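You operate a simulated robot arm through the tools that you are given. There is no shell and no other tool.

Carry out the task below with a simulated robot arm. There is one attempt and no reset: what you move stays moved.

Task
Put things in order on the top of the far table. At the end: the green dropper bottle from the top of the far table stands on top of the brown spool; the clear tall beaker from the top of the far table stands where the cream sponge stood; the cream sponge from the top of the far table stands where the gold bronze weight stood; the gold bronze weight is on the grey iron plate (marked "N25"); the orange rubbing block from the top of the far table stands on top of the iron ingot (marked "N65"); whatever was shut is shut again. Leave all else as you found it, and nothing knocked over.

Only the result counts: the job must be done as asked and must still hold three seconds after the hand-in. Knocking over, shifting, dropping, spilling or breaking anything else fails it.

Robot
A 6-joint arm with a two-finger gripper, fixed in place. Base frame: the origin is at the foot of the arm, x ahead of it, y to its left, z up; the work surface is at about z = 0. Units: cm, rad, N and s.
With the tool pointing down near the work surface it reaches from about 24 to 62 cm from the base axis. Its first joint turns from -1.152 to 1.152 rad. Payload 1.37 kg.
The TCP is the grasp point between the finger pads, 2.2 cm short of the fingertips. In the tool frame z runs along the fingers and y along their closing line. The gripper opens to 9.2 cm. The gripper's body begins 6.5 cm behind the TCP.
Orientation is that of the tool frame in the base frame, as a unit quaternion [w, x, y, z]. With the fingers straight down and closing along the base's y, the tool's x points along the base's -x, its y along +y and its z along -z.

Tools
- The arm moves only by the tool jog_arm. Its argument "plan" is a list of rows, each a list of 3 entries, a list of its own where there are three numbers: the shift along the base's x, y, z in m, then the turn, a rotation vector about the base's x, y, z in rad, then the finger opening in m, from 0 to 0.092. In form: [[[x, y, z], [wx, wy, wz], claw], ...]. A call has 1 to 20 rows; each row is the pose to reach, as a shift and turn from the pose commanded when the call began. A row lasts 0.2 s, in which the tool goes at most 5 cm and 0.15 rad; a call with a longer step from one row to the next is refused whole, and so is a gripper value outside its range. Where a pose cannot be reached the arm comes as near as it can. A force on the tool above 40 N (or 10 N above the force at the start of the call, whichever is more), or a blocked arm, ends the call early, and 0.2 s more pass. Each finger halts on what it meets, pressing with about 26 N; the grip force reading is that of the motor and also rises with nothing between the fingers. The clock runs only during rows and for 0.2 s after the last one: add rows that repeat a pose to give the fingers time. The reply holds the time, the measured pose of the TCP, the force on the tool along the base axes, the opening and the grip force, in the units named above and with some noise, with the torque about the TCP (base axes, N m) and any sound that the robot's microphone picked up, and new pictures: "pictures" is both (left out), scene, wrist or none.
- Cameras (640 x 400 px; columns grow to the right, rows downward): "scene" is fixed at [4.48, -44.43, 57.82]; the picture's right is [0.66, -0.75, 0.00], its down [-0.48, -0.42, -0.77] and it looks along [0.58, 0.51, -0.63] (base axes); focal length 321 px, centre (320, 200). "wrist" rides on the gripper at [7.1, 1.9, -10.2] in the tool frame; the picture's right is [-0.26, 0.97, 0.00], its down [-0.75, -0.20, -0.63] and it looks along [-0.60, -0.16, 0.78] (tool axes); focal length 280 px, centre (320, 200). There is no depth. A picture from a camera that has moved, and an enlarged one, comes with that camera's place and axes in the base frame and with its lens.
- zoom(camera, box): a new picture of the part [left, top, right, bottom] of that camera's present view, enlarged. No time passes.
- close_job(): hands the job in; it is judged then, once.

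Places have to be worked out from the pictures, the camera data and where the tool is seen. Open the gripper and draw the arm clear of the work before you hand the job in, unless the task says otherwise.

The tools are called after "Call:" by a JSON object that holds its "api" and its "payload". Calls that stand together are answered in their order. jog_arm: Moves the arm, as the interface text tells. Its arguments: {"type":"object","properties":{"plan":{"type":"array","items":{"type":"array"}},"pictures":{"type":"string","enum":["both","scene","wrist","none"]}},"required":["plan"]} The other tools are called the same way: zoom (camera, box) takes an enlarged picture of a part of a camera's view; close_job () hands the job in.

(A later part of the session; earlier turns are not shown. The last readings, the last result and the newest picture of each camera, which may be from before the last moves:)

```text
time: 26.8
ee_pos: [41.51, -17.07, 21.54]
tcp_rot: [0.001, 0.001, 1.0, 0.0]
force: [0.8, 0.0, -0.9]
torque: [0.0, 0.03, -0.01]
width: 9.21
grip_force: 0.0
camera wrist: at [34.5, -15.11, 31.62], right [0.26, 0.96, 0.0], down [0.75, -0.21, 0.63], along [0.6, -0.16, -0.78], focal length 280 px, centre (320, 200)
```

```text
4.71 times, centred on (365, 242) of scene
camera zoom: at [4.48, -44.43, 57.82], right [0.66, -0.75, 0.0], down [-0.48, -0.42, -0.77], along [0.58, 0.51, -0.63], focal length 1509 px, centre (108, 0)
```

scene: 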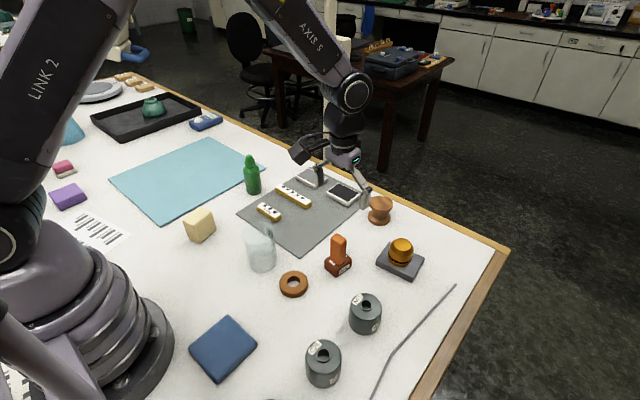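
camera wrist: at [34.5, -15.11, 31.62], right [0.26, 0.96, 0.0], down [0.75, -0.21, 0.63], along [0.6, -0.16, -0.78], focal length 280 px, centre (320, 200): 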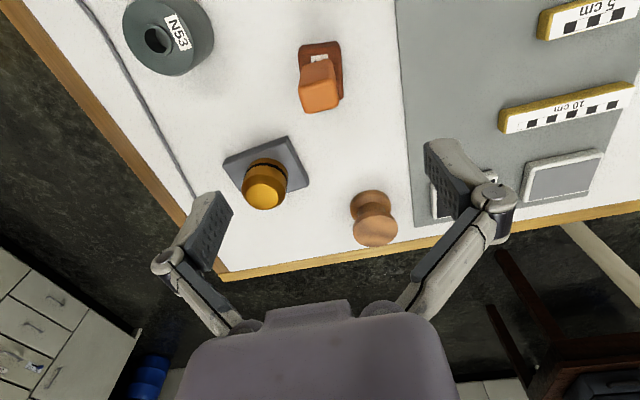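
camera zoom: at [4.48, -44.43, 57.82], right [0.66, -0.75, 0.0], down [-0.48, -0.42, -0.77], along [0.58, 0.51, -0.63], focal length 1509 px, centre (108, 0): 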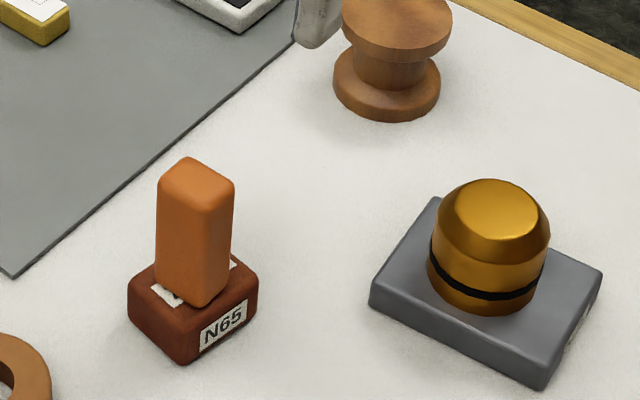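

The orange block is standing upright on the ingot. Next is the sponge, so I'm moving to a view pose above it.

Call:
{"api": "jog_arm", "payload": {"plan": [[[-0.015, 0.035, 0.01], [0, 0, 0], 0.092], [[-0.03, 0.075, 0.01], [0, 0, 0], 0.092], [[-0.045, 0.115, 0.01], [0, 0, 0], 0.092], [[-0.06, 0.155, 0.01], [0, 0, 0], 0.092], [[-0.075, 0.195, 0.01], [0, 0, 0], 0.092], [[-0.09, 0.235, 0.01], [0, 0, 0], 0.092], [[-0.105, 0.27, 0.01], [0, 0, 0], 0.092], [[-0.12, 0.3, 0.005], [0, 0, 0], 0.092], [[-0.13, 0.315, 0.0], [0, 0, 0], 0.092], [[-0.13, 0.315, 0.0], [0, 0, 0], 0.092], [[-0.13, 0.315, 0.0], [0, 0, 0], 0.092]], "pictures": "both"}}

```text
time: 29.2
ee_pos: [28.93, 14.16, 21.29]
tcp_rot: [0.001, 0.001, 1.0, 0.001]
force: [-0.7, -0.5, -0.4]
torque: [0.01, 0.0, -0.01]
width: 9.2
grip_force: 0.1
camera wrist: at [21.87, 16.15, 31.38], right [0.26, 0.96, 0.0], down [0.75, -0.21, 0.63], along [0.6, -0.17, -0.78], focal length 280 px, centre (320, 200)
```

scene: 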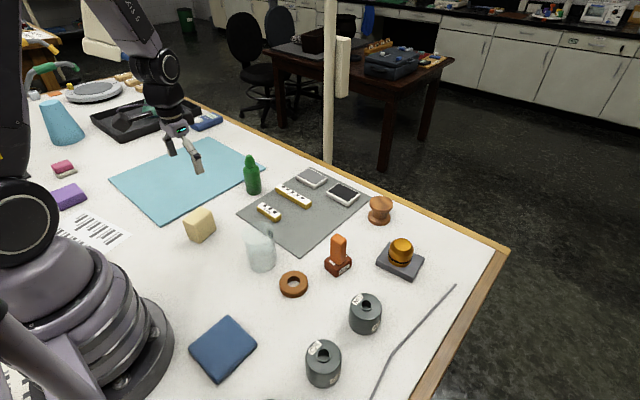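
wrist: 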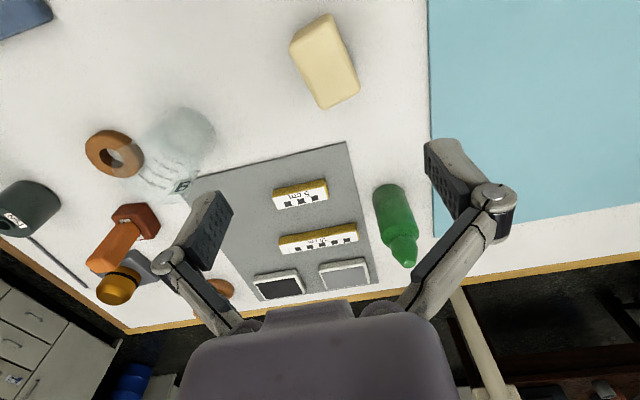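

Call:
{"api": "zoom", "payload": {"camera": "wrist", "box": [260, 0, 400, 125]}}

Call:
{"api": "zoom", "payload": {"camera": "scene", "box": [165, 190, 235, 255]}}

Call:
{"api": "zoom", "payload": {"camera": "wrist", "box": [130, 90, 230, 210]}}

```text
3.20 times, centred on (330, 62) of wrist
camera zoom: at [21.87, 16.15, 31.38], right [0.26, 0.96, 0.0], down [0.75, -0.21, 0.63], along [0.6, -0.17, -0.78], focal length 897 px, centre (288, 640)
```

zoom: 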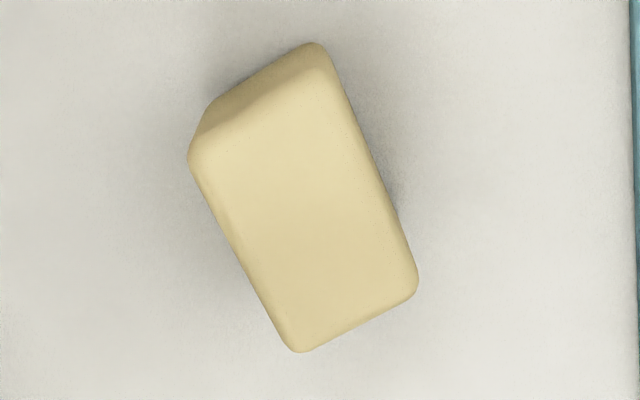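

```text
6.15 times, centred on (200, 222) of scene
camera zoom: at [4.48, -44.43, 57.82], right [0.66, -0.75, 0.0], down [-0.48, -0.42, -0.77], along [0.58, 0.51, -0.63], focal length 1974 px, centre (1058, 62)
```

zoom: 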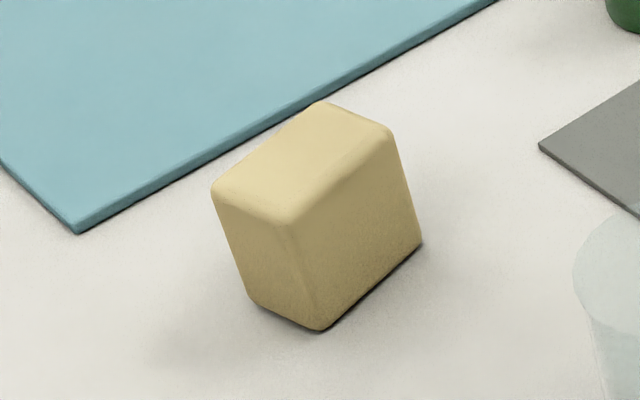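

```text
3.33 times, centred on (180, 150) of wrist
camera zoom: at [21.87, 16.15, 31.38], right [0.26, 0.96, 0.0], down [0.75, -0.21, 0.63], along [0.6, -0.17, -0.78], focal length 935 px, centre (787, 367)
```

zoom: 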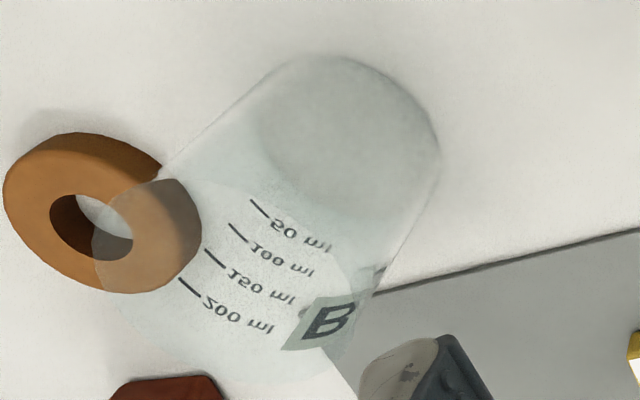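

The sponge measures about 4 × 5.5 × 6 cm, centred near (28.0, 15.1) and rotated about 12.4° counter-clockwise. I'm rotating the tool to match and hovering lower.

Call:
{"api": "jog_arm", "payload": {"plan": [[[-0.003, 0.003, -0.03], [0, 0, 0.11], 0.08], [[-0.006, 0.006, -0.06], [0, 0, 0.216], 0.07], [[-0.009, 0.009, -0.09], [0, 0, 0.216], 0.07], [[-0.009, 0.009, -0.09], [0, 0, 0.216], 0.07], [[-0.009, 0.009, -0.09], [0, 0, 0.216], 0.07]], "pictures": "both"}}

```text
time: 30.4
ee_pos: [28.07, 15.06, 12.18]
tcp_rot: [0.0, -0.107, 0.994, 0.0]
force: [1.0, -0.1, 0.2]
torque: [0.02, -0.02, -0.01]
width: 6.99
grip_force: 0.1
camera wrist: at [20.77, 15.47, 22.24], right [0.05, 1.0, 0.0], down [0.78, -0.04, 0.63], along [0.63, -0.03, -0.78], focal length 280 px, centre (320, 200)
```

scene: 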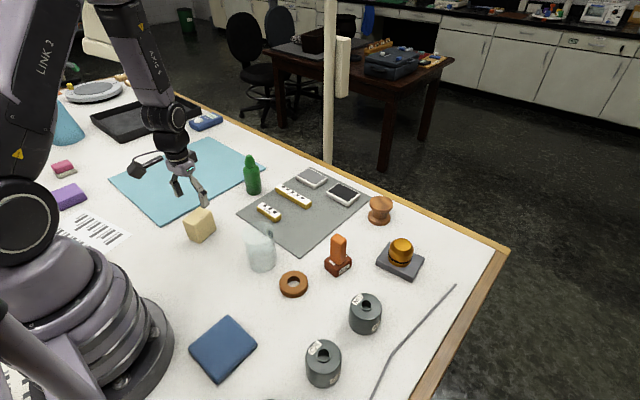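
wrist: 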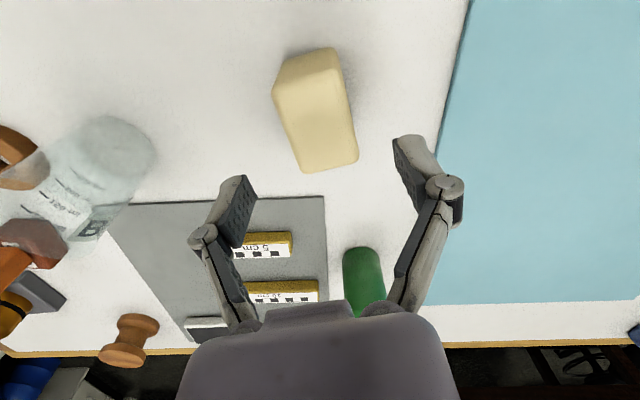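

The sponge's centre computes to (28.15, 15.07), right under the tool. I'm descending to z≈3.6 and checking.

Call:
{"api": "jog_arm", "payload": {"plan": [[[0.0005, 0, -0.03], [0, 0, 0], 0.07], [[0.0005, 0, -0.06], [0, 0, 0], 0.07], [[0.0005, 0, -0.085], [0, 0, 0], 0.07], [[0.0005, 0, -0.085], [0, 0, 0], 0.07]], "pictures": "both"}}

```text
time: 31.4
ee_pos: [28.01, 15.08, 3.78]
tcp_rot: [0.001, -0.107, 0.994, 0.0]
force: [0.1, -0.4, 0.0]
torque: [0.0, -0.01, 0.03]
width: 7.02
grip_force: 0.0
camera wrist: at [20.69, 15.53, 13.84], right [0.05, 1.0, 0.0], down [0.78, -0.04, 0.63], along [0.63, -0.03, -0.78], focal length 280 px, centre (320, 200)
```

scene: 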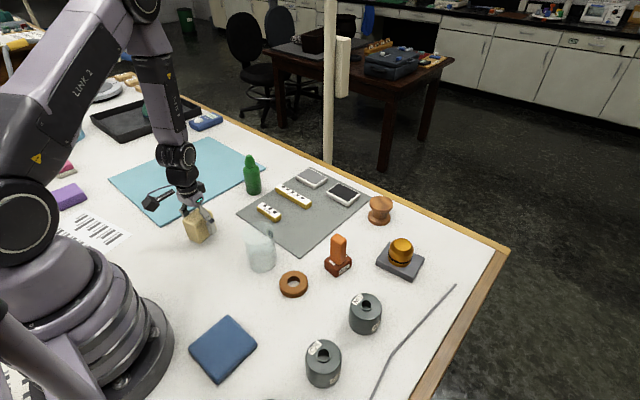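
wrist: 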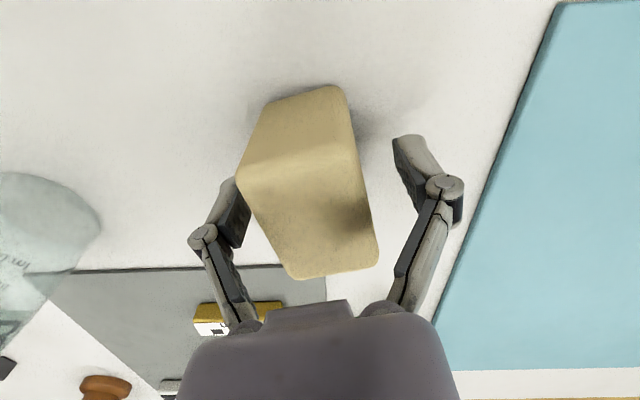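

The sponge is centred between the fingers. Closing and lifting.

Call:
{"api": "jog_arm", "payload": {"plan": [[[0, 0, 0], [0, 0, 0], 0.05], [[0, 0, 0], [0, 0, 0], 0.035], [[0, 0, 0], [0, 0, 0], 0.025], [[0, 0, 0], [0, 0, 0], 0.025], [[0, 0, 0], [0, 0, 0], 0.025], [[0, 0, 0.01], [0, 0, 0], 0.025], [[0, 0, 0.03], [0, 0, 0], 0.025], [[0, 0, 0.06], [0, 0, 0], 0.025], [[0, 0, 0.1], [0, 0, 0], 0.025], [[0, 0, 0.125], [0, 0, 0], 0.025], [[0, 0, 0.125], [0, 0, 0], 0.025]], "pictures": "both"}}

```text
time: 33.8
ee_pos: [28.16, 15.14, 16.07]
tcp_rot: [0.001, -0.107, 0.994, 0.0]
force: [-0.1, -0.3, -0.3]
torque: [0.03, -0.02, 0.01]
width: 4.1
grip_force: 26.2
camera wrist: at [20.88, 15.5, 26.24], right [0.05, 1.0, 0.0], down [0.78, -0.04, 0.63], along [0.63, -0.03, -0.78], focal length 280 px, centre (320, 200)
```

scene: 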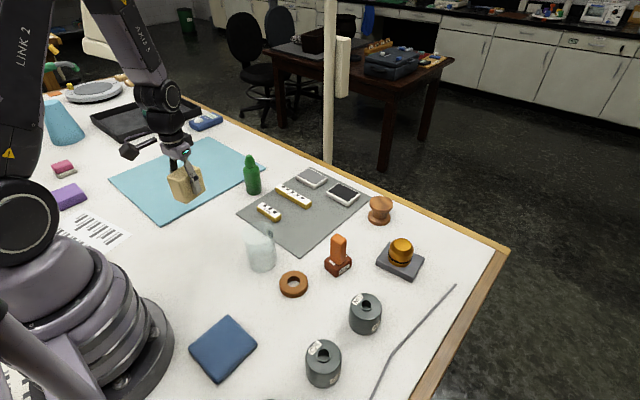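
wrist: 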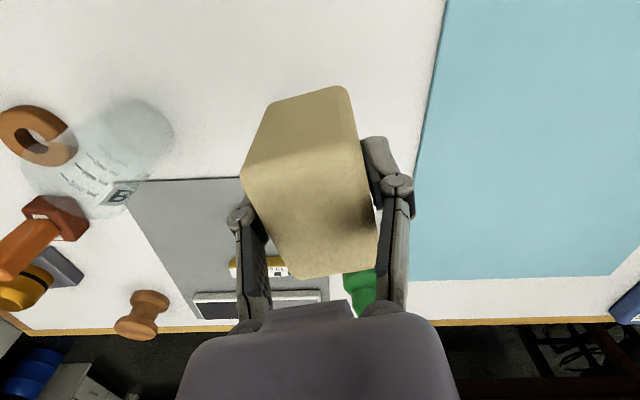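

The sponge is held at 4.1 cm width. I'm carrying it to above the weight's old spot at (47.95, -4.87), along a path clear of the beaker.

Call:
{"api": "jog_arm", "payload": {"plan": [[[0.018, -0.018, 0], [0, 0, 0], 0.025], [[0.043, -0.043, 0], [0, 0, 0], 0.025], [[0.07, -0.07, 0], [0, 0, 0], 0.025], [[0.097, -0.097, 0], [0, 0, 0], 0.025], [[0.124, -0.124, 0], [0, 0, 0], 0.025], [[0.151, -0.151, 0], [0, 0, 0], 0.025], [[0.178, -0.18, -0.01], [0, 0, 0], 0.025], [[0.193, -0.195, -0.02], [0, 0, 0], 0.025], [[0.198, -0.2, -0.03], [0, 0, 0], 0.025], [[0.198, -0.2, -0.03], [0, 0, 0], 0.025], [[0.198, -0.2, -0.03], [0, 0, 0], 0.025]], "pictures": "both"}}

```text
time: 36.2
ee_pos: [47.71, -4.74, 12.95]
tcp_rot: [0.001, -0.108, 0.994, 0.0]
force: [0.0, 0.6, -1.4]
torque: [-0.04, 0.0, 0.01]
width: 4.08
grip_force: 26.0
camera wrist: at [40.39, -4.34, 23.08], right [0.05, 1.0, 0.0], down [0.78, -0.04, 0.63], along [0.63, -0.03, -0.78], focal length 280 px, centre (320, 200)
```

scene: 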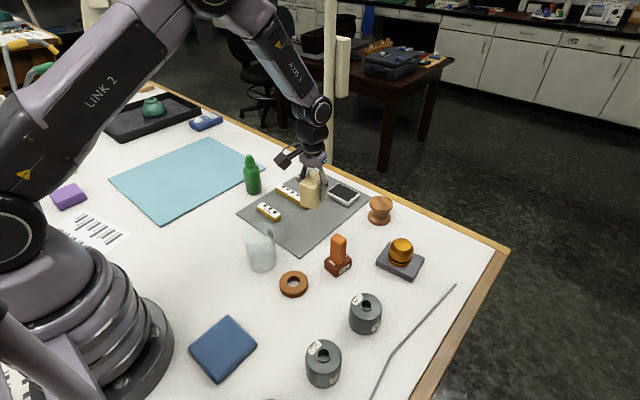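
wrist: 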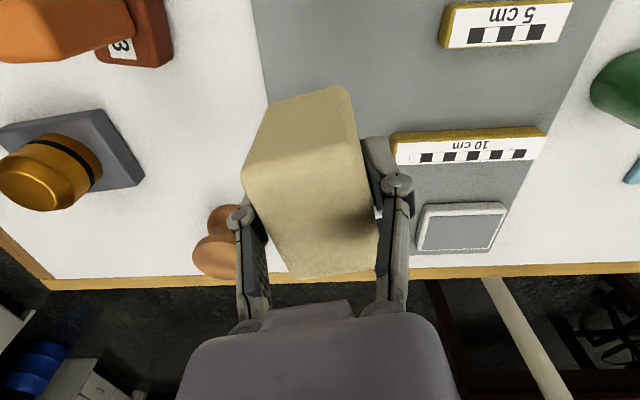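

I'm correcting by (+0.2, -0.15) cm and lowering to just above the mat.

Call:
{"api": "jog_arm", "payload": {"plan": [[[0.002, -0.0015, -0.03], [0, 0, 0], 0.025], [[0.002, -0.0015, -0.06], [0, 0, 0], 0.025], [[0.002, -0.0015, -0.08], [0, 0, 0], 0.025], [[0.002, -0.0015, -0.087], [0, 0, 0], 0.025], [[0.002, -0.0015, -0.087], [0, 0, 0], 0.025]], "pictures": "both"}}

Call:
{"api": "zoom", "payload": {"camera": "scene", "box": [270, 170, 370, 260]}}

```text
time: 37.4
ee_pos: [48.06, -4.84, 4.55]
tcp_rot: [0.0, -0.107, 0.994, 0.001]
force: [-1.2, 0.3, -0.3]
torque: [0.03, -0.02, 0.0]
width: 4.1
grip_force: 25.9
camera wrist: at [40.73, -4.47, 14.64], right [0.05, 1.0, 0.0], down [0.78, -0.04, 0.63], along [0.63, -0.03, -0.78], focal length 280 px, centre (320, 200)
```

scene: 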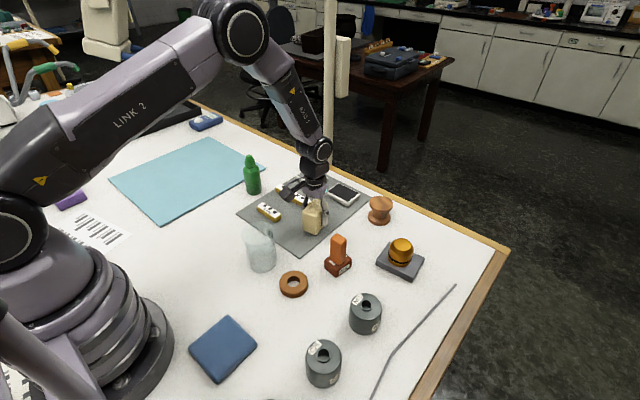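
wrist: 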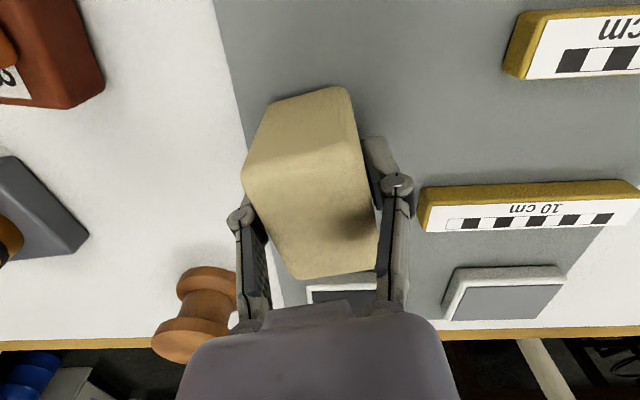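

```text
4.44 times, centred on (320, 215) of scene
camera zoom: at [4.48, -44.43, 57.82], right [0.66, -0.75, 0.0], down [-0.48, -0.42, -0.77], along [0.58, 0.51, -0.63], focal length 1426 px, centre (320, 133)
```

zoom: 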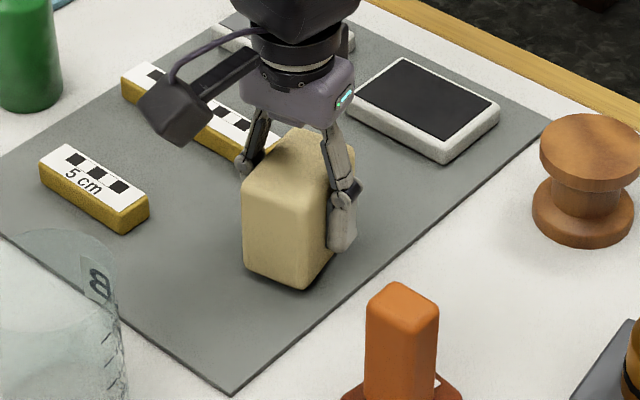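

The sponge's bottom is about 0.6 cm above the mat. I'm lowering in small steps.

Call:
{"api": "jog_arm", "payload": {"plan": [[[0, 0, -0.002], [0, 0, 0], 0.025], [[0, 0, -0.004], [0, 0, 0], 0.025], [[0, 0, -0.005], [0, 0, 0], 0.025], [[0, 0, -0.005], [0, 0, 0], 0.025]], "pictures": "none"}}

```text
time: 38.4
ee_pos: [48.01, -4.9, 4.12]
tcp_rot: [0.002, -0.108, 0.994, 0.001]
force: [-11.8, -1.7, 34.0]
torque: [-0.02, 0.24, 0.0]
width: 4.11
grip_force: 26.2
```

Contact has been made, pressing 34 N. I'm backing off 2 mm before release.

Call:
{"api": "jog_arm", "payload": {"plan": [[[0, 0, 0.001], [0, 0, 0], 0.025], [[0, 0, 0.002], [0, 0, 0], 0.025], [[0, 0, 0.002], [0, 0, 0], 0.025]], "pictures": "none"}}

```text
time: 39.2
ee_pos: [48.14, -4.88, 4.07]
tcp_rot: [0.002, -0.106, 0.994, -0.001]
force: [6.1, -1.6, 8.0]
torque: [-0.02, -0.18, -0.01]
width: 4.12
grip_force: 26.0
```

8 N remains. I'll raise another 0.6 mm, then release and retreat.

Call:
{"api": "jog_arm", "payload": {"plan": [[[0, 0, 0.0006], [0, 0, 0], 0.025], [[0, 0, 0.0006], [0, 0, 0], 0.045], [[0, 0, 0.0006], [0, 0, 0], 0.055], [[0, 0, 0.0006], [0, 0, 0], 0.065], [[0, 0, 0.0006], [0, 0, 0], 0.07], [[0, 0, 0.03], [0, 0, 0], 0.07], [[0, 0, 0.06], [0, 0, 0], 0.07], [[0, 0, 0.1], [0, 0, 0], 0.08], [[0, 0, 0.14], [0, 0, 0], 0.092], [[0, 0, 0.14], [0, 0, 0], 0.092]], "pictures": "both"}}

Call:
{"api": "zoom", "payload": {"camera": "scene", "box": [270, 170, 370, 260]}}

```text
time: 41.4
ee_pos: [48.07, -5.09, 18.44]
tcp_rot: [0.0, -0.107, 0.994, 0.001]
force: [-0.5, -0.6, 0.0]
torque: [0.02, -0.04, 0.02]
width: 9.21
grip_force: 0.2
camera wrist: at [40.84, -4.73, 28.5], right [0.05, 1.0, 0.0], down [0.78, -0.04, 0.63], along [0.63, -0.03, -0.78], focal length 280 px, centre (320, 200)
```

scene: 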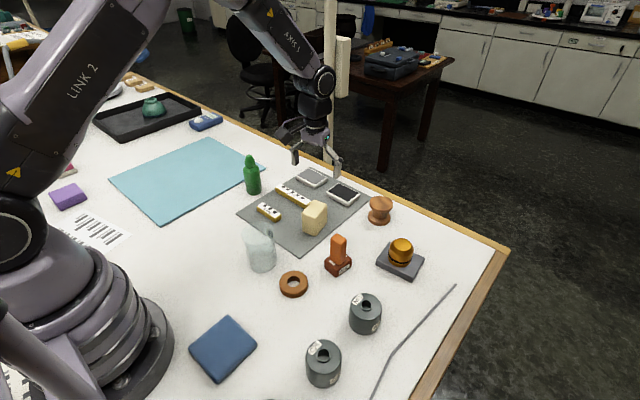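
wrist: 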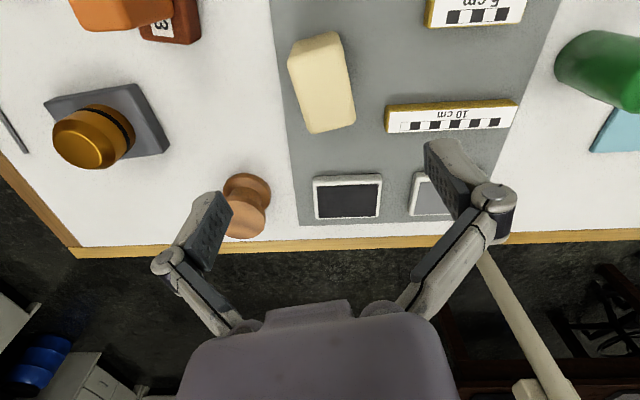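

```text
4.44 times, centred on (320, 215) of scene
camera zoom: at [4.48, -44.43, 57.82], right [0.66, -0.75, 0.0], down [-0.48, -0.42, -0.77], along [0.58, 0.51, -0.63], focal length 1426 px, centre (320, 133)
```

zoom: 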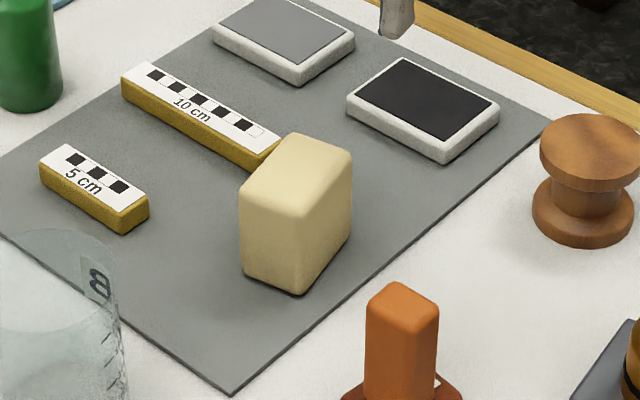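

The sponge is standing at the weight's old spot. Next is the beaker: I'm moving above it at about (31.7, -2.95) and turning the tool back.

Call:
{"api": "jog_arm", "payload": {"plan": [[[-0.035, 0.004, 0.01], [0, 0, -0.11], 0.092], [[-0.07, 0.008, 0.015], [0, 0, -0.216], 0.092], [[-0.105, 0.012, 0.015], [0, 0, -0.216], 0.092], [[-0.14, 0.016, 0.015], [0, 0, -0.216], 0.092], [[-0.164, 0.021, 0.015], [0, 0, -0.216], 0.092], [[-0.164, 0.021, 0.015], [0, 0, -0.216], 0.092], [[-0.164, 0.021, 0.015], [0, 0, -0.216], 0.092]], "pictures": "both"}}

Call:
{"api": "zoom", "payload": {"camera": "wrist", "box": [230, 0, 430, 150]}}

```text
time: 43.0
ee_pos: [31.43, -2.97, 19.57]
tcp_rot: [0.001, 0.001, 1.0, 0.0]
force: [0.4, -0.4, 0.7]
torque: [0.01, 0.01, 0.02]
width: 9.21
grip_force: 0.0
camera wrist: at [24.36, -0.94, 29.85], right [0.26, 0.96, 0.0], down [0.75, -0.21, 0.63], along [0.6, -0.17, -0.78], focal length 280 px, centre (320, 200)
```

scene: 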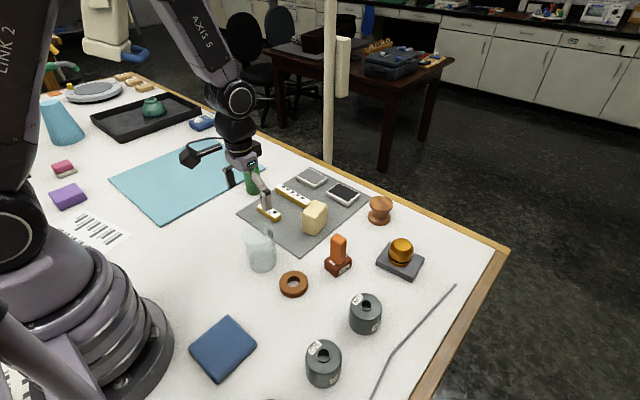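
wrist: 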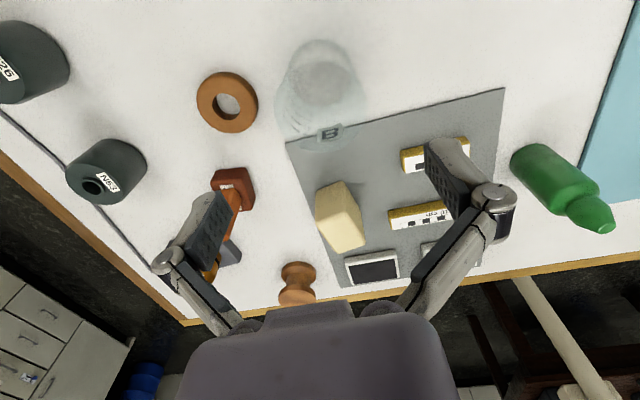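

```text
2.67 times, centred on (330, 75) of wrist
camera zoom: at [24.36, -0.94, 29.85], right [0.26, 0.96, 0.0], down [0.75, -0.21, 0.63], along [0.6, -0.17, -0.78], focal length 748 px, centre (293, 533)
```

zoom: 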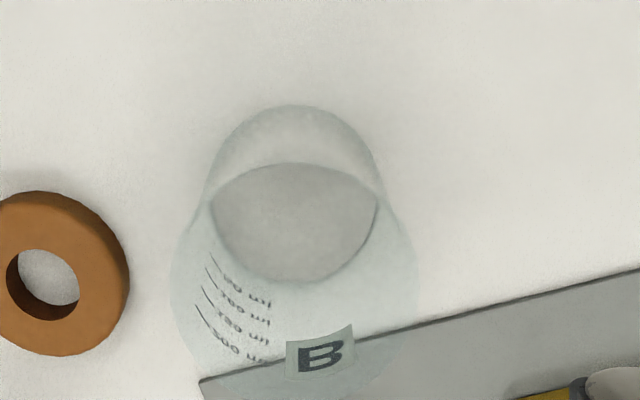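

The beaker is about 6.6 cm in diameter and 10 cm tall, centred at about (31.65, -2.87). I'm descending slowly around it to z≈5.4.

Call:
{"api": "jog_arm", "payload": {"plan": [[[0.002, 0.0005, -0.03], [0, 0, 0], 0.092], [[0.002, 0.0005, -0.06], [0, 0, 0], 0.092], [[0.002, 0.0005, -0.085], [0, 0, 0], 0.092], [[0.002, 0.0005, -0.085], [0, 0, 0], 0.092]], "pictures": "both"}}

Call:
{"api": "zoom", "payload": {"camera": "scene", "box": [210, 190, 320, 290]}}

```text
time: 44.0
ee_pos: [31.76, -2.69, 11.39]
tcp_rot: [0.0, 0.001, 1.0, 0.001]
force: [0.2, -0.2, -1.0]
torque: [0.0, 0.03, 0.0]
width: 9.19
grip_force: 0.1
camera wrist: at [24.64, -0.76, 21.39], right [0.26, 0.96, 0.0], down [0.75, -0.21, 0.63], along [0.6, -0.17, -0.78], focal length 280 px, centre (320, 200)
```

scene: 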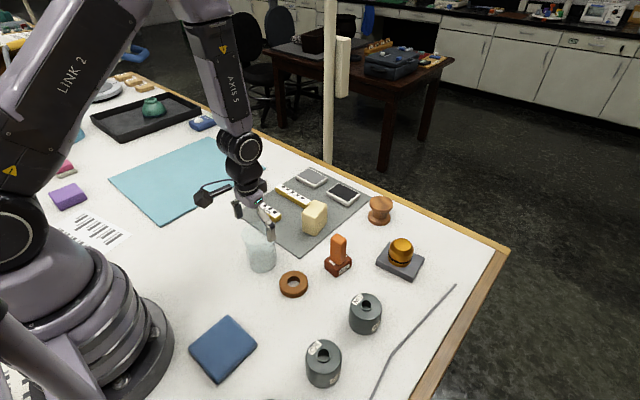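
wrist: 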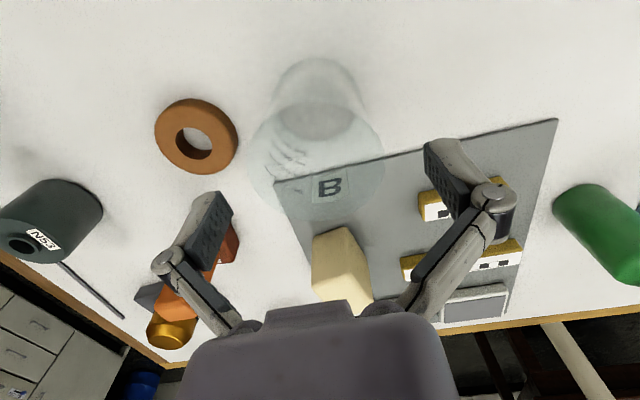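

```text
4.00 times, centred on (265, 240) of scene
camera zoom: at [4.48, -44.43, 57.82], right [0.66, -0.75, 0.0], down [-0.48, -0.42, -0.77], along [0.58, 0.51, -0.63], focal length 1283 px, centre (540, 40)
```

zoom: 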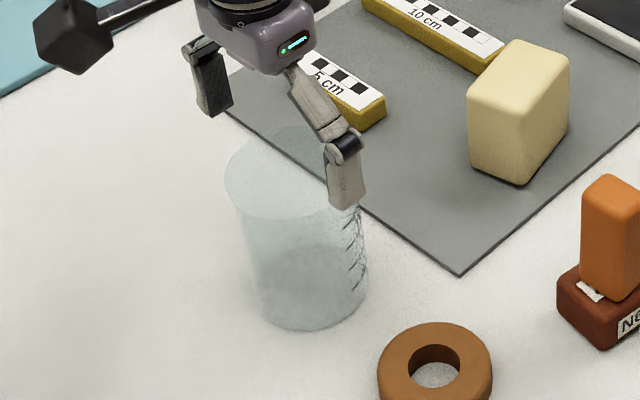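

The fingers straddle the rim with clearance on both sides. I'm continuing down to the grip height.

Call:
{"api": "jog_arm", "payload": {"plan": [[[0, -0.0005, -0.02], [0, 0, 0], 0.092], [[0, -0.0005, -0.04], [0, 0, 0], 0.092], [[0, -0.0005, -0.059], [0, 0, 0], 0.092], [[0, -0.0005, -0.059], [0, 0, 0], 0.092]], "pictures": "both"}}

Call:
{"api": "zoom", "payload": {"camera": "scene", "box": [210, 190, 320, 290]}}

```text
time: 45.0
ee_pos: [31.82, -2.87, 5.25]
tcp_rot: [0.001, 0.001, 1.0, 0.0]
force: [-0.5, -1.1, 0.3]
torque: [-0.03, 0.0, 0.0]
width: 9.18
grip_force: 0.0
camera wrist: at [24.66, -0.84, 15.31], right [0.26, 0.96, 0.0], down [0.75, -0.21, 0.63], along [0.6, -0.17, -0.78], focal length 280 px, centre (320, 200)
```

scene: 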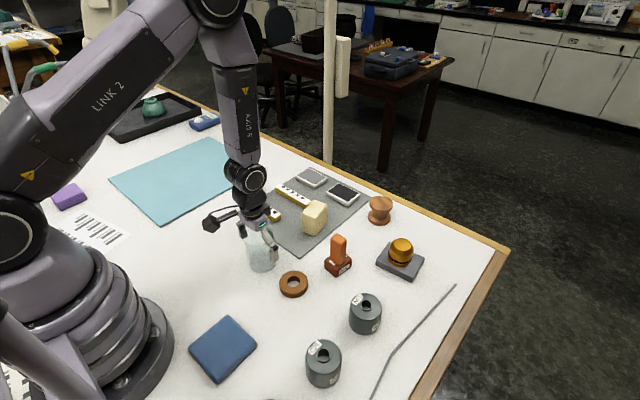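
wrist: 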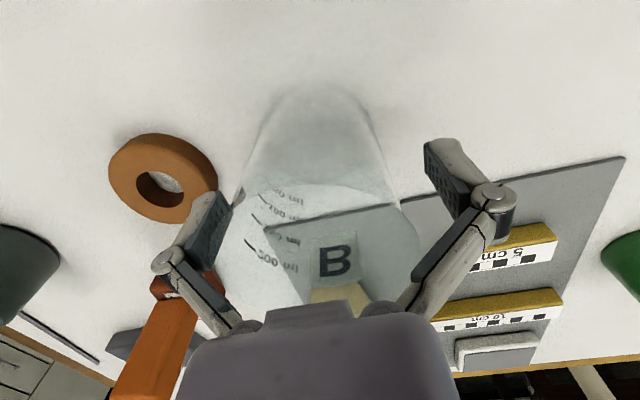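

```text
4.00 times, centred on (265, 240) of scene
camera zoom: at [4.48, -44.43, 57.82], right [0.66, -0.75, 0.0], down [-0.48, -0.42, -0.77], along [0.58, 0.51, -0.63], focal length 1283 px, centre (540, 40)
```

zoom: 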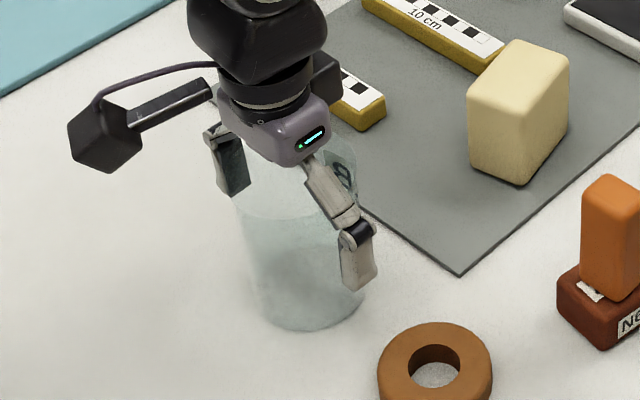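

The fingers are well placed around the beaker. Closing gently.

Call:
{"api": "jog_arm", "payload": {"plan": [[[0, 0, 0], [0, 0, 0], 0.08], [[0, 0, 0], [0, 0, 0], 0.07], [[0, 0, 0], [0, 0, 0], 0.062], [[0, 0, 0], [0, 0, 0], 0.058], [[0, 0, 0], [0, 0, 0], 0.055], [[0, 0, 0], [0, 0, 0], 0.055]], "pictures": "both"}}

```text
time: 46.4
ee_pos: [31.76, -2.74, 5.3]
tcp_rot: [0.002, 0.001, 1.0, 0.0]
force: [-1.8, 0.5, 32.1]
torque: [-0.02, 0.0, -0.02]
width: 7.72
grip_force: 26.1
camera wrist: at [24.68, -0.84, 15.38], right [0.26, 0.96, 0.0], down [0.75, -0.21, 0.63], along [0.61, -0.17, -0.78], focal length 280 px, centre (320, 200)
```

scene: 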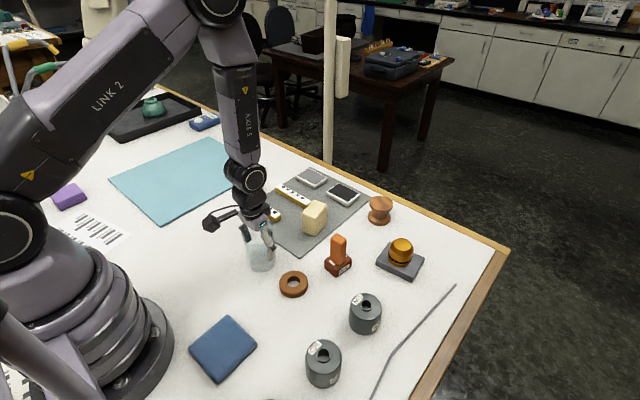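
wrist: 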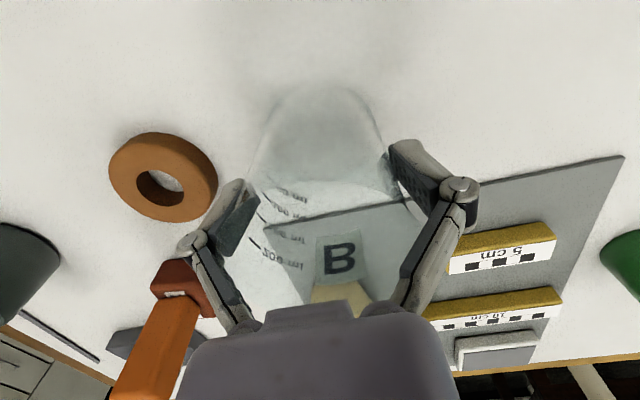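

The width stalled at 7.7 cm with 32 N vertical, so the inclined finger links above the pads are touching the rim. I'll open again and raise the grasp so the rim sits between the pads.

Call:
{"api": "jog_arm", "payload": {"plan": [[[0, 0, 0], [0, 0, 0], 0.085], [[0, 0, 0], [0, 0, 0], 0.092], [[0, 0, 0], [0, 0, 0], 0.092], [[0, 0, 0.015], [0, 0, 0], 0.092], [[0, 0, 0.031], [0, 0, 0], 0.092], [[0, 0, 0.031], [0, 0, 0], 0.092]], "pictures": "both"}}

Call:
{"api": "zoom", "payload": {"camera": "scene", "box": [210, 190, 320, 290]}}

Call:
{"api": "zoom", "payload": {"camera": "wrist", "box": [220, 40, 420, 240]}}

```text
time: 47.8
ee_pos: [31.66, -2.61, 8.57]
tcp_rot: [0.001, 0.002, 1.0, 0.0]
force: [0.2, 0.0, 1.0]
torque: [0.02, -0.01, 0.0]
width: 9.19
grip_force: 0.1
camera wrist: at [24.7, -0.68, 18.64], right [0.26, 0.96, 0.0], down [0.75, -0.21, 0.63], along [0.6, -0.17, -0.78], focal length 280 px, centre (320, 200)
```

scene: 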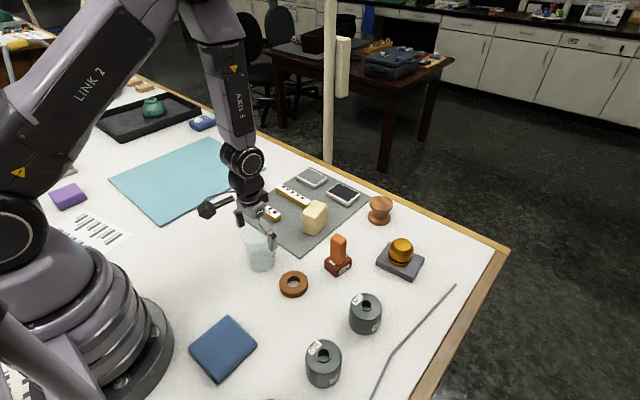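
wrist: 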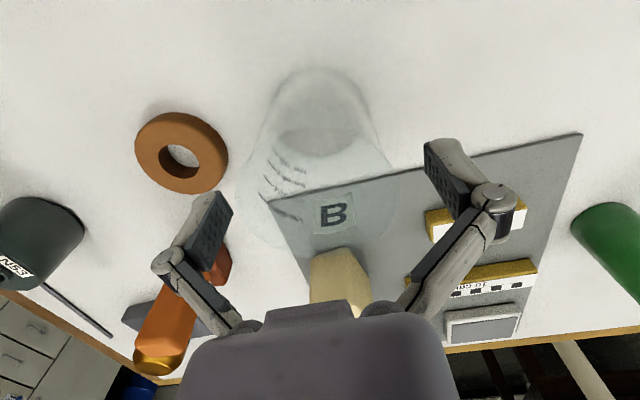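

```text
4.00 times, centred on (265, 240) of scene
camera zoom: at [4.48, -44.43, 57.82], right [0.66, -0.75, 0.0], down [-0.48, -0.42, -0.77], along [0.58, 0.51, -0.63], focal length 1283 px, centre (540, 40)
```

zoom: 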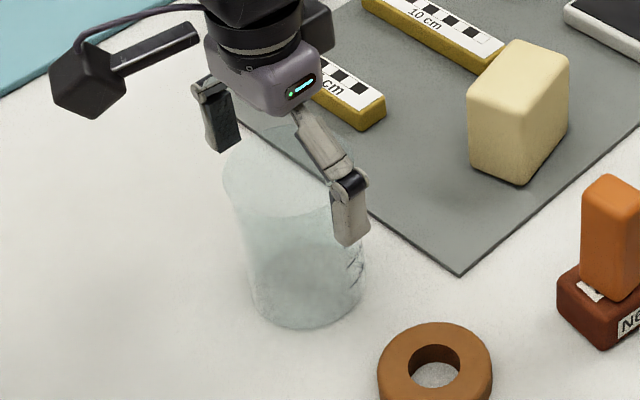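

```text
2.00 times, centred on (320, 140) of wrist
camera zoom: at [24.7, -0.68, 18.64], right [0.26, 0.96, 0.0], down [0.75, -0.21, 0.63], along [0.6, -0.17, -0.78], focal length 561 px, centre (320, 320)
```

zoom: 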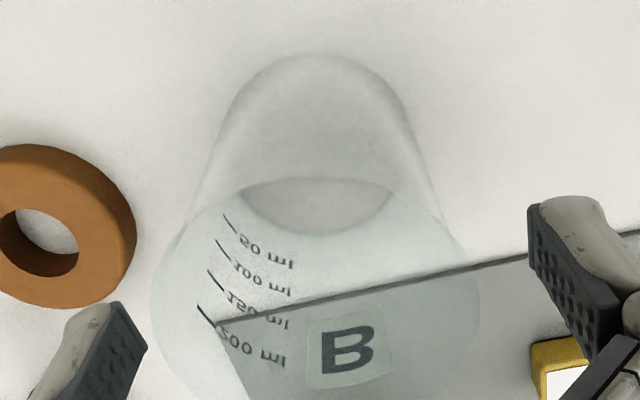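

The beaker is still upright and centred, and its rim is now about 1.4 cm above the TCP, within the pads. Closing again.

Call:
{"api": "jog_arm", "payload": {"plan": [[[0, 0, 0], [0, 0, 0], 0.08], [[0, 0, 0], [0, 0, 0], 0.072], [[0, 0, 0], [0, 0, 0], 0.066], [[0, 0, 0], [0, 0, 0], 0.06], [[0, 0, 0], [0, 0, 0], 0.058], [[0, 0, 0], [0, 0, 0], 0.058]], "pictures": "wrist"}}

Call:
{"api": "zoom", "payload": {"camera": "scene", "box": [210, 190, 320, 290]}}

```text
time: 49.2
ee_pos: [31.77, -2.62, 8.53]
tcp_rot: [0.001, 0.001, 1.0, 0.0]
force: [-1.0, 0.6, 10.1]
torque: [-0.02, 0.1, -0.07]
width: 6.52
grip_force: 26.2
camera wrist: at [24.7, -0.69, 18.63], right [0.26, 0.96, 0.0], down [0.75, -0.21, 0.63], along [0.6, -0.17, -0.78], focal length 280 px, centre (320, 200)
```

wrist: 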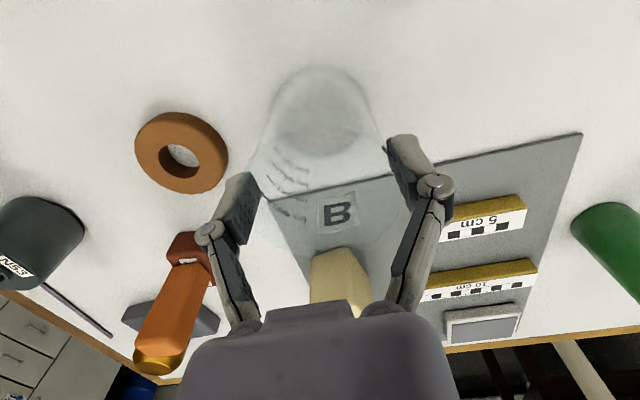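

```text
4.00 times, centred on (265, 240) of scene
camera zoom: at [4.47, -44.43, 57.82], right [0.66, -0.75, 0.0], down [-0.48, -0.42, -0.77], along [0.58, 0.51, -0.63], focal length 1283 px, centre (540, 40)
```

zoom: 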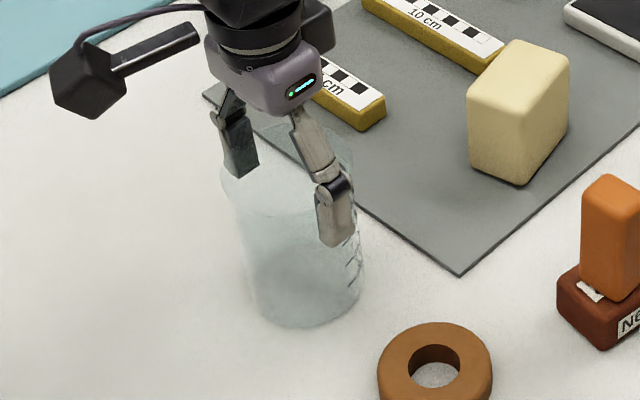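

Gripped at 6.52 cm, matching the beaker's diameter. I'm lifting slightly to check.

Call:
{"api": "jog_arm", "payload": {"plan": [[[0, 0, 0.005], [0, 0, 0], 0.058], [[0, 0, 0.015], [0, 0, 0], 0.058], [[0, 0, 0.03], [0, 0, 0], 0.058], [[0, 0, 0.03], [0, 0, 0], 0.058]], "pictures": "both"}}

Call:
{"api": "zoom", "payload": {"camera": "scene", "box": [210, 190, 320, 290]}}

```text
time: 50.2
ee_pos: [31.74, -2.78, 11.48]
tcp_rot: [0.001, 0.001, 1.0, 0.001]
force: [0.0, 0.9, -1.0]
torque: [-0.03, -0.02, -0.04]
width: 6.5
grip_force: 25.9
camera wrist: at [24.69, -0.76, 21.64], right [0.26, 0.96, 0.0], down [0.75, -0.21, 0.63], along [0.6, -0.17, -0.78], focal length 280 px, centre (320, 200)
```

scene: 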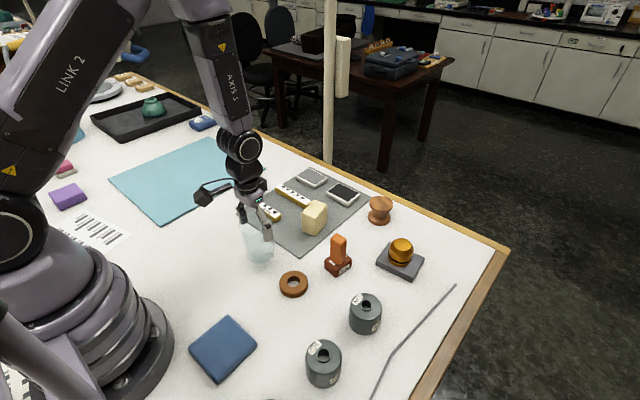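
wrist: 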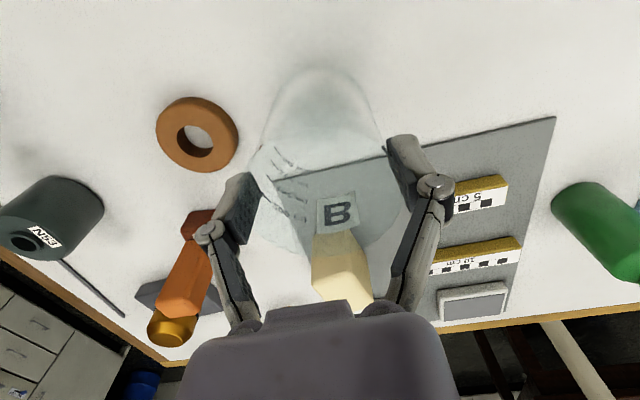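

```text
4.00 times, centred on (265, 240) of scene
camera zoom: at [4.48, -44.43, 57.82], right [0.66, -0.75, 0.0], down [-0.48, -0.42, -0.77], along [0.58, 0.51, -0.63], focal length 1283 px, centre (540, 40)
```

zoom: 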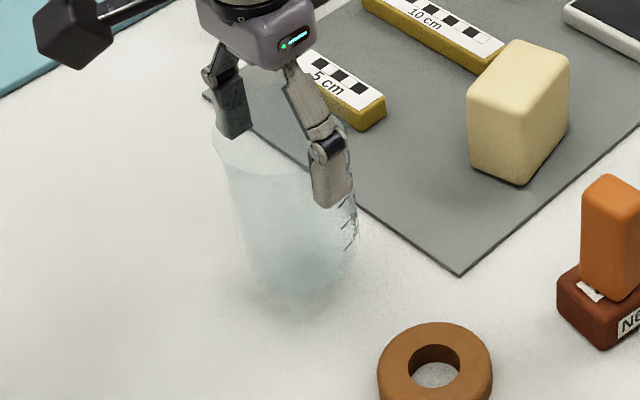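

The beaker lifts upright and steady. I'm carrying it to the sponge's original spot at (28.05, 15.08).

Call:
{"api": "jog_arm", "payload": {"plan": [[[-0.003, 0.015, 0.01], [0, 0, 0], 0.058], [[-0.008, 0.04, 0.01], [0, 0, 0], 0.058], [[-0.013, 0.065, 0.01], [0, 0, 0], 0.058], [[-0.018, 0.09, 0.01], [0, 0, 0], 0.058], [[-0.023, 0.115, 0.01], [0, 0, 0], 0.058], [[-0.029, 0.14, 0.01], [0, 0, 0], 0.058], [[-0.034, 0.163, 0.01], [0, 0, 0], 0.058], [[-0.037, 0.178, 0.01], [0, 0, 0], 0.058], [[-0.037, 0.1785, 0.01], [0, 0, 0], 0.058], [[-0.037, 0.1785, 0.01], [0, 0, 0], 0.058]], "pictures": "both"}}

```text
time: 52.4
ee_pos: [28.11, 14.95, 12.51]
tcp_rot: [0.001, 0.002, 1.0, 0.0]
force: [-0.2, -0.1, -1.1]
torque: [0.0, 0.01, 0.0]
width: 6.48
grip_force: 25.7
camera wrist: at [21.01, 16.89, 22.6], right [0.26, 0.96, 0.0], down [0.75, -0.21, 0.63], along [0.6, -0.17, -0.78], focal length 280 px, centre (320, 200)
```

scene: 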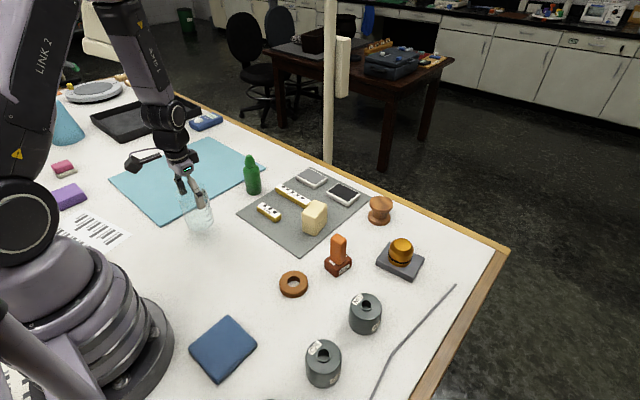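
wrist: 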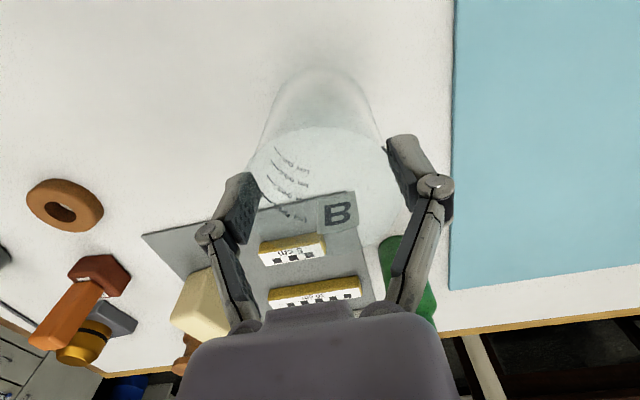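

The beaker is over the target. Lowering to about 3 mm above the table.

Call:
{"api": "jog_arm", "payload": {"plan": [[[0, 0.001, -0.01], [0, 0, 0], 0.058], [[0, 0.001, -0.02], [0, 0, 0], 0.058], [[0, 0.001, -0.03], [0, 0, 0], 0.058], [[0, 0.001, -0.036], [0, 0, 0], 0.058], [[0, 0.001, -0.036], [0, 0, 0], 0.058]], "pictures": "none"}}

Call:
{"api": "zoom", "payload": {"camera": "scene", "box": [150, 150, 260, 260]}}

```text
time: 53.6
ee_pos: [28.17, 15.08, 8.77]
tcp_rot: [0.001, 0.001, 1.0, 0.0]
force: [0.7, 0.2, -0.8]
torque: [0.01, 0.03, 0.0]
width: 6.49
grip_force: 26.5
```

```text
3.64 times, centred on (205, 205) of scene
camera zoom: at [4.48, -44.43, 57.82], right [0.66, -0.75, 0.0], down [-0.48, -0.42, -0.77], along [0.58, 0.51, -0.63], focal length 1166 px, centre (738, 182)
```

zoom: 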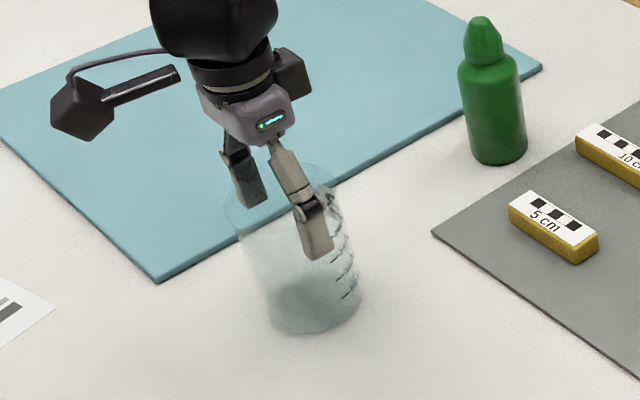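

Nearly down. I'm lowering 2 mm more and reading the force.

Call:
{"api": "jog_arm", "payload": {"plan": [[[0, 0, -0.001], [0, 0, 0], 0.058], [[0, 0, -0.002], [0, 0, 0], 0.058], [[0, 0, -0.002], [0, 0, 0], 0.058]], "pictures": "none"}}

```text
time: 54.4
ee_pos: [28.15, 15.1, 8.59]
tcp_rot: [0.001, 0.001, 1.0, 0.0]
force: [1.0, 0.5, -0.5]
torque: [0.04, 0.03, 0.01]
width: 6.51
grip_force: 25.7
```

Call:
{"api": "jog_arm", "payload": {"plan": [[[0, 0, -0.001], [0, 0, 0], 0.058], [[0, 0, -0.001], [0, 0, 0], 0.058]], "pictures": "none"}}

```text
time: 55.0
ee_pos: [28.27, 15.14, 8.57]
tcp_rot: [0.001, 0.001, 1.0, 0.0]
force: [-0.4, 0.6, -0.6]
torque: [0.02, -0.01, 0.02]
width: 6.51
grip_force: 26.1
```

There's still no contact (about -0.6 N). Lowering another 1 mm.

Call:
{"api": "jog_arm", "payload": {"plan": [[[0, 0, -0.001], [0, 0, 0], 0.058], [[0, 0, -0.001], [0, 0, 0], 0.058]], "pictures": "none"}}

```text
time: 55.6
ee_pos: [27.95, 15.24, 8.45]
tcp_rot: [0.003, 0.001, 1.0, 0.001]
force: [3.4, -3.7, 17.1]
torque: [-0.09, -0.13, -0.03]
width: 6.49
grip_force: 25.8
```

Contact (17 N). I'll back off 0.8 mm, open slowly, then rise straight up.

Call:
{"api": "jog_arm", "payload": {"plan": [[[0, 0, 0.0008], [0, 0, 0], 0.058], [[0, 0, 0.0008], [0, 0, 0], 0.068], [[0, 0, 0.0008], [0, 0, 0], 0.076], [[0, 0, 0.0008], [0, 0, 0], 0.084], [[0, 0, 0.0008], [0, 0, 0], 0.092], [[0, 0, 0.0008], [0, 0, 0], 0.092], [[0, 0, 0.015], [0, 0, 0], 0.092], [[0, 0, 0.035], [0, 0, 0], 0.092], [[0, 0, 0.06], [0, 0, 0], 0.092], [[0, 0, 0.1], [0, 0, 0], 0.092], [[0, 0, 0.13], [0, 0, 0], 0.092], [[0, 0, 0.13], [0, 0, 0], 0.092]], "pictures": "both"}}

Call:
{"api": "zoom", "payload": {"camera": "scene", "box": [150, 150, 260, 260]}}

```text
time: 58.2
ee_pos: [28.07, 15.24, 21.56]
tcp_rot: [0.001, 0.001, 1.0, -0.001]
force: [-0.1, -0.7, 0.7]
torque: [-0.01, 0.03, 0.02]
width: 9.2
grip_force: 0.1
camera wrist: at [20.93, 17.17, 31.69], right [0.26, 0.96, 0.0], down [0.75, -0.21, 0.63], along [0.6, -0.17, -0.78], focal length 280 px, centre (320, 200)
```

scene: 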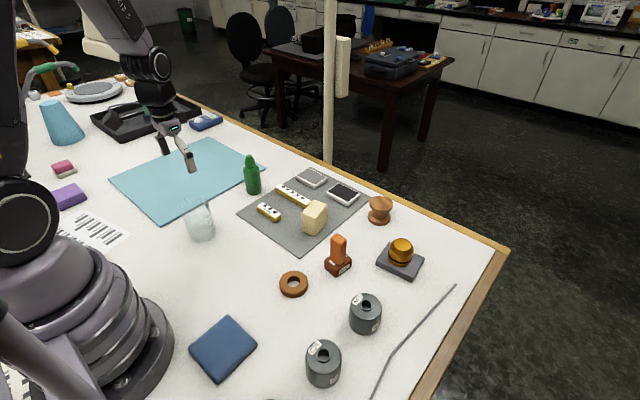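
wrist: 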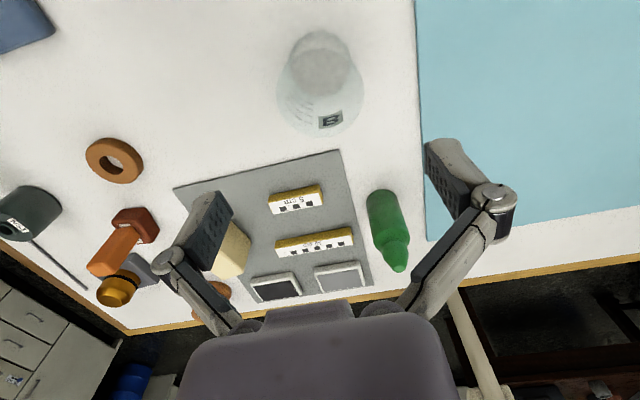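

```text
3.64 times, centred on (205, 205) of scene
camera zoom: at [4.48, -44.43, 57.82], right [0.66, -0.75, 0.0], down [-0.48, -0.42, -0.77], along [0.58, 0.51, -0.63], focal length 1166 px, centre (738, 182)
```

zoom: 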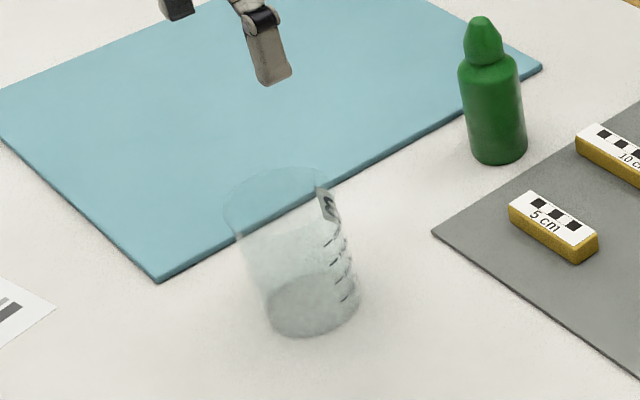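

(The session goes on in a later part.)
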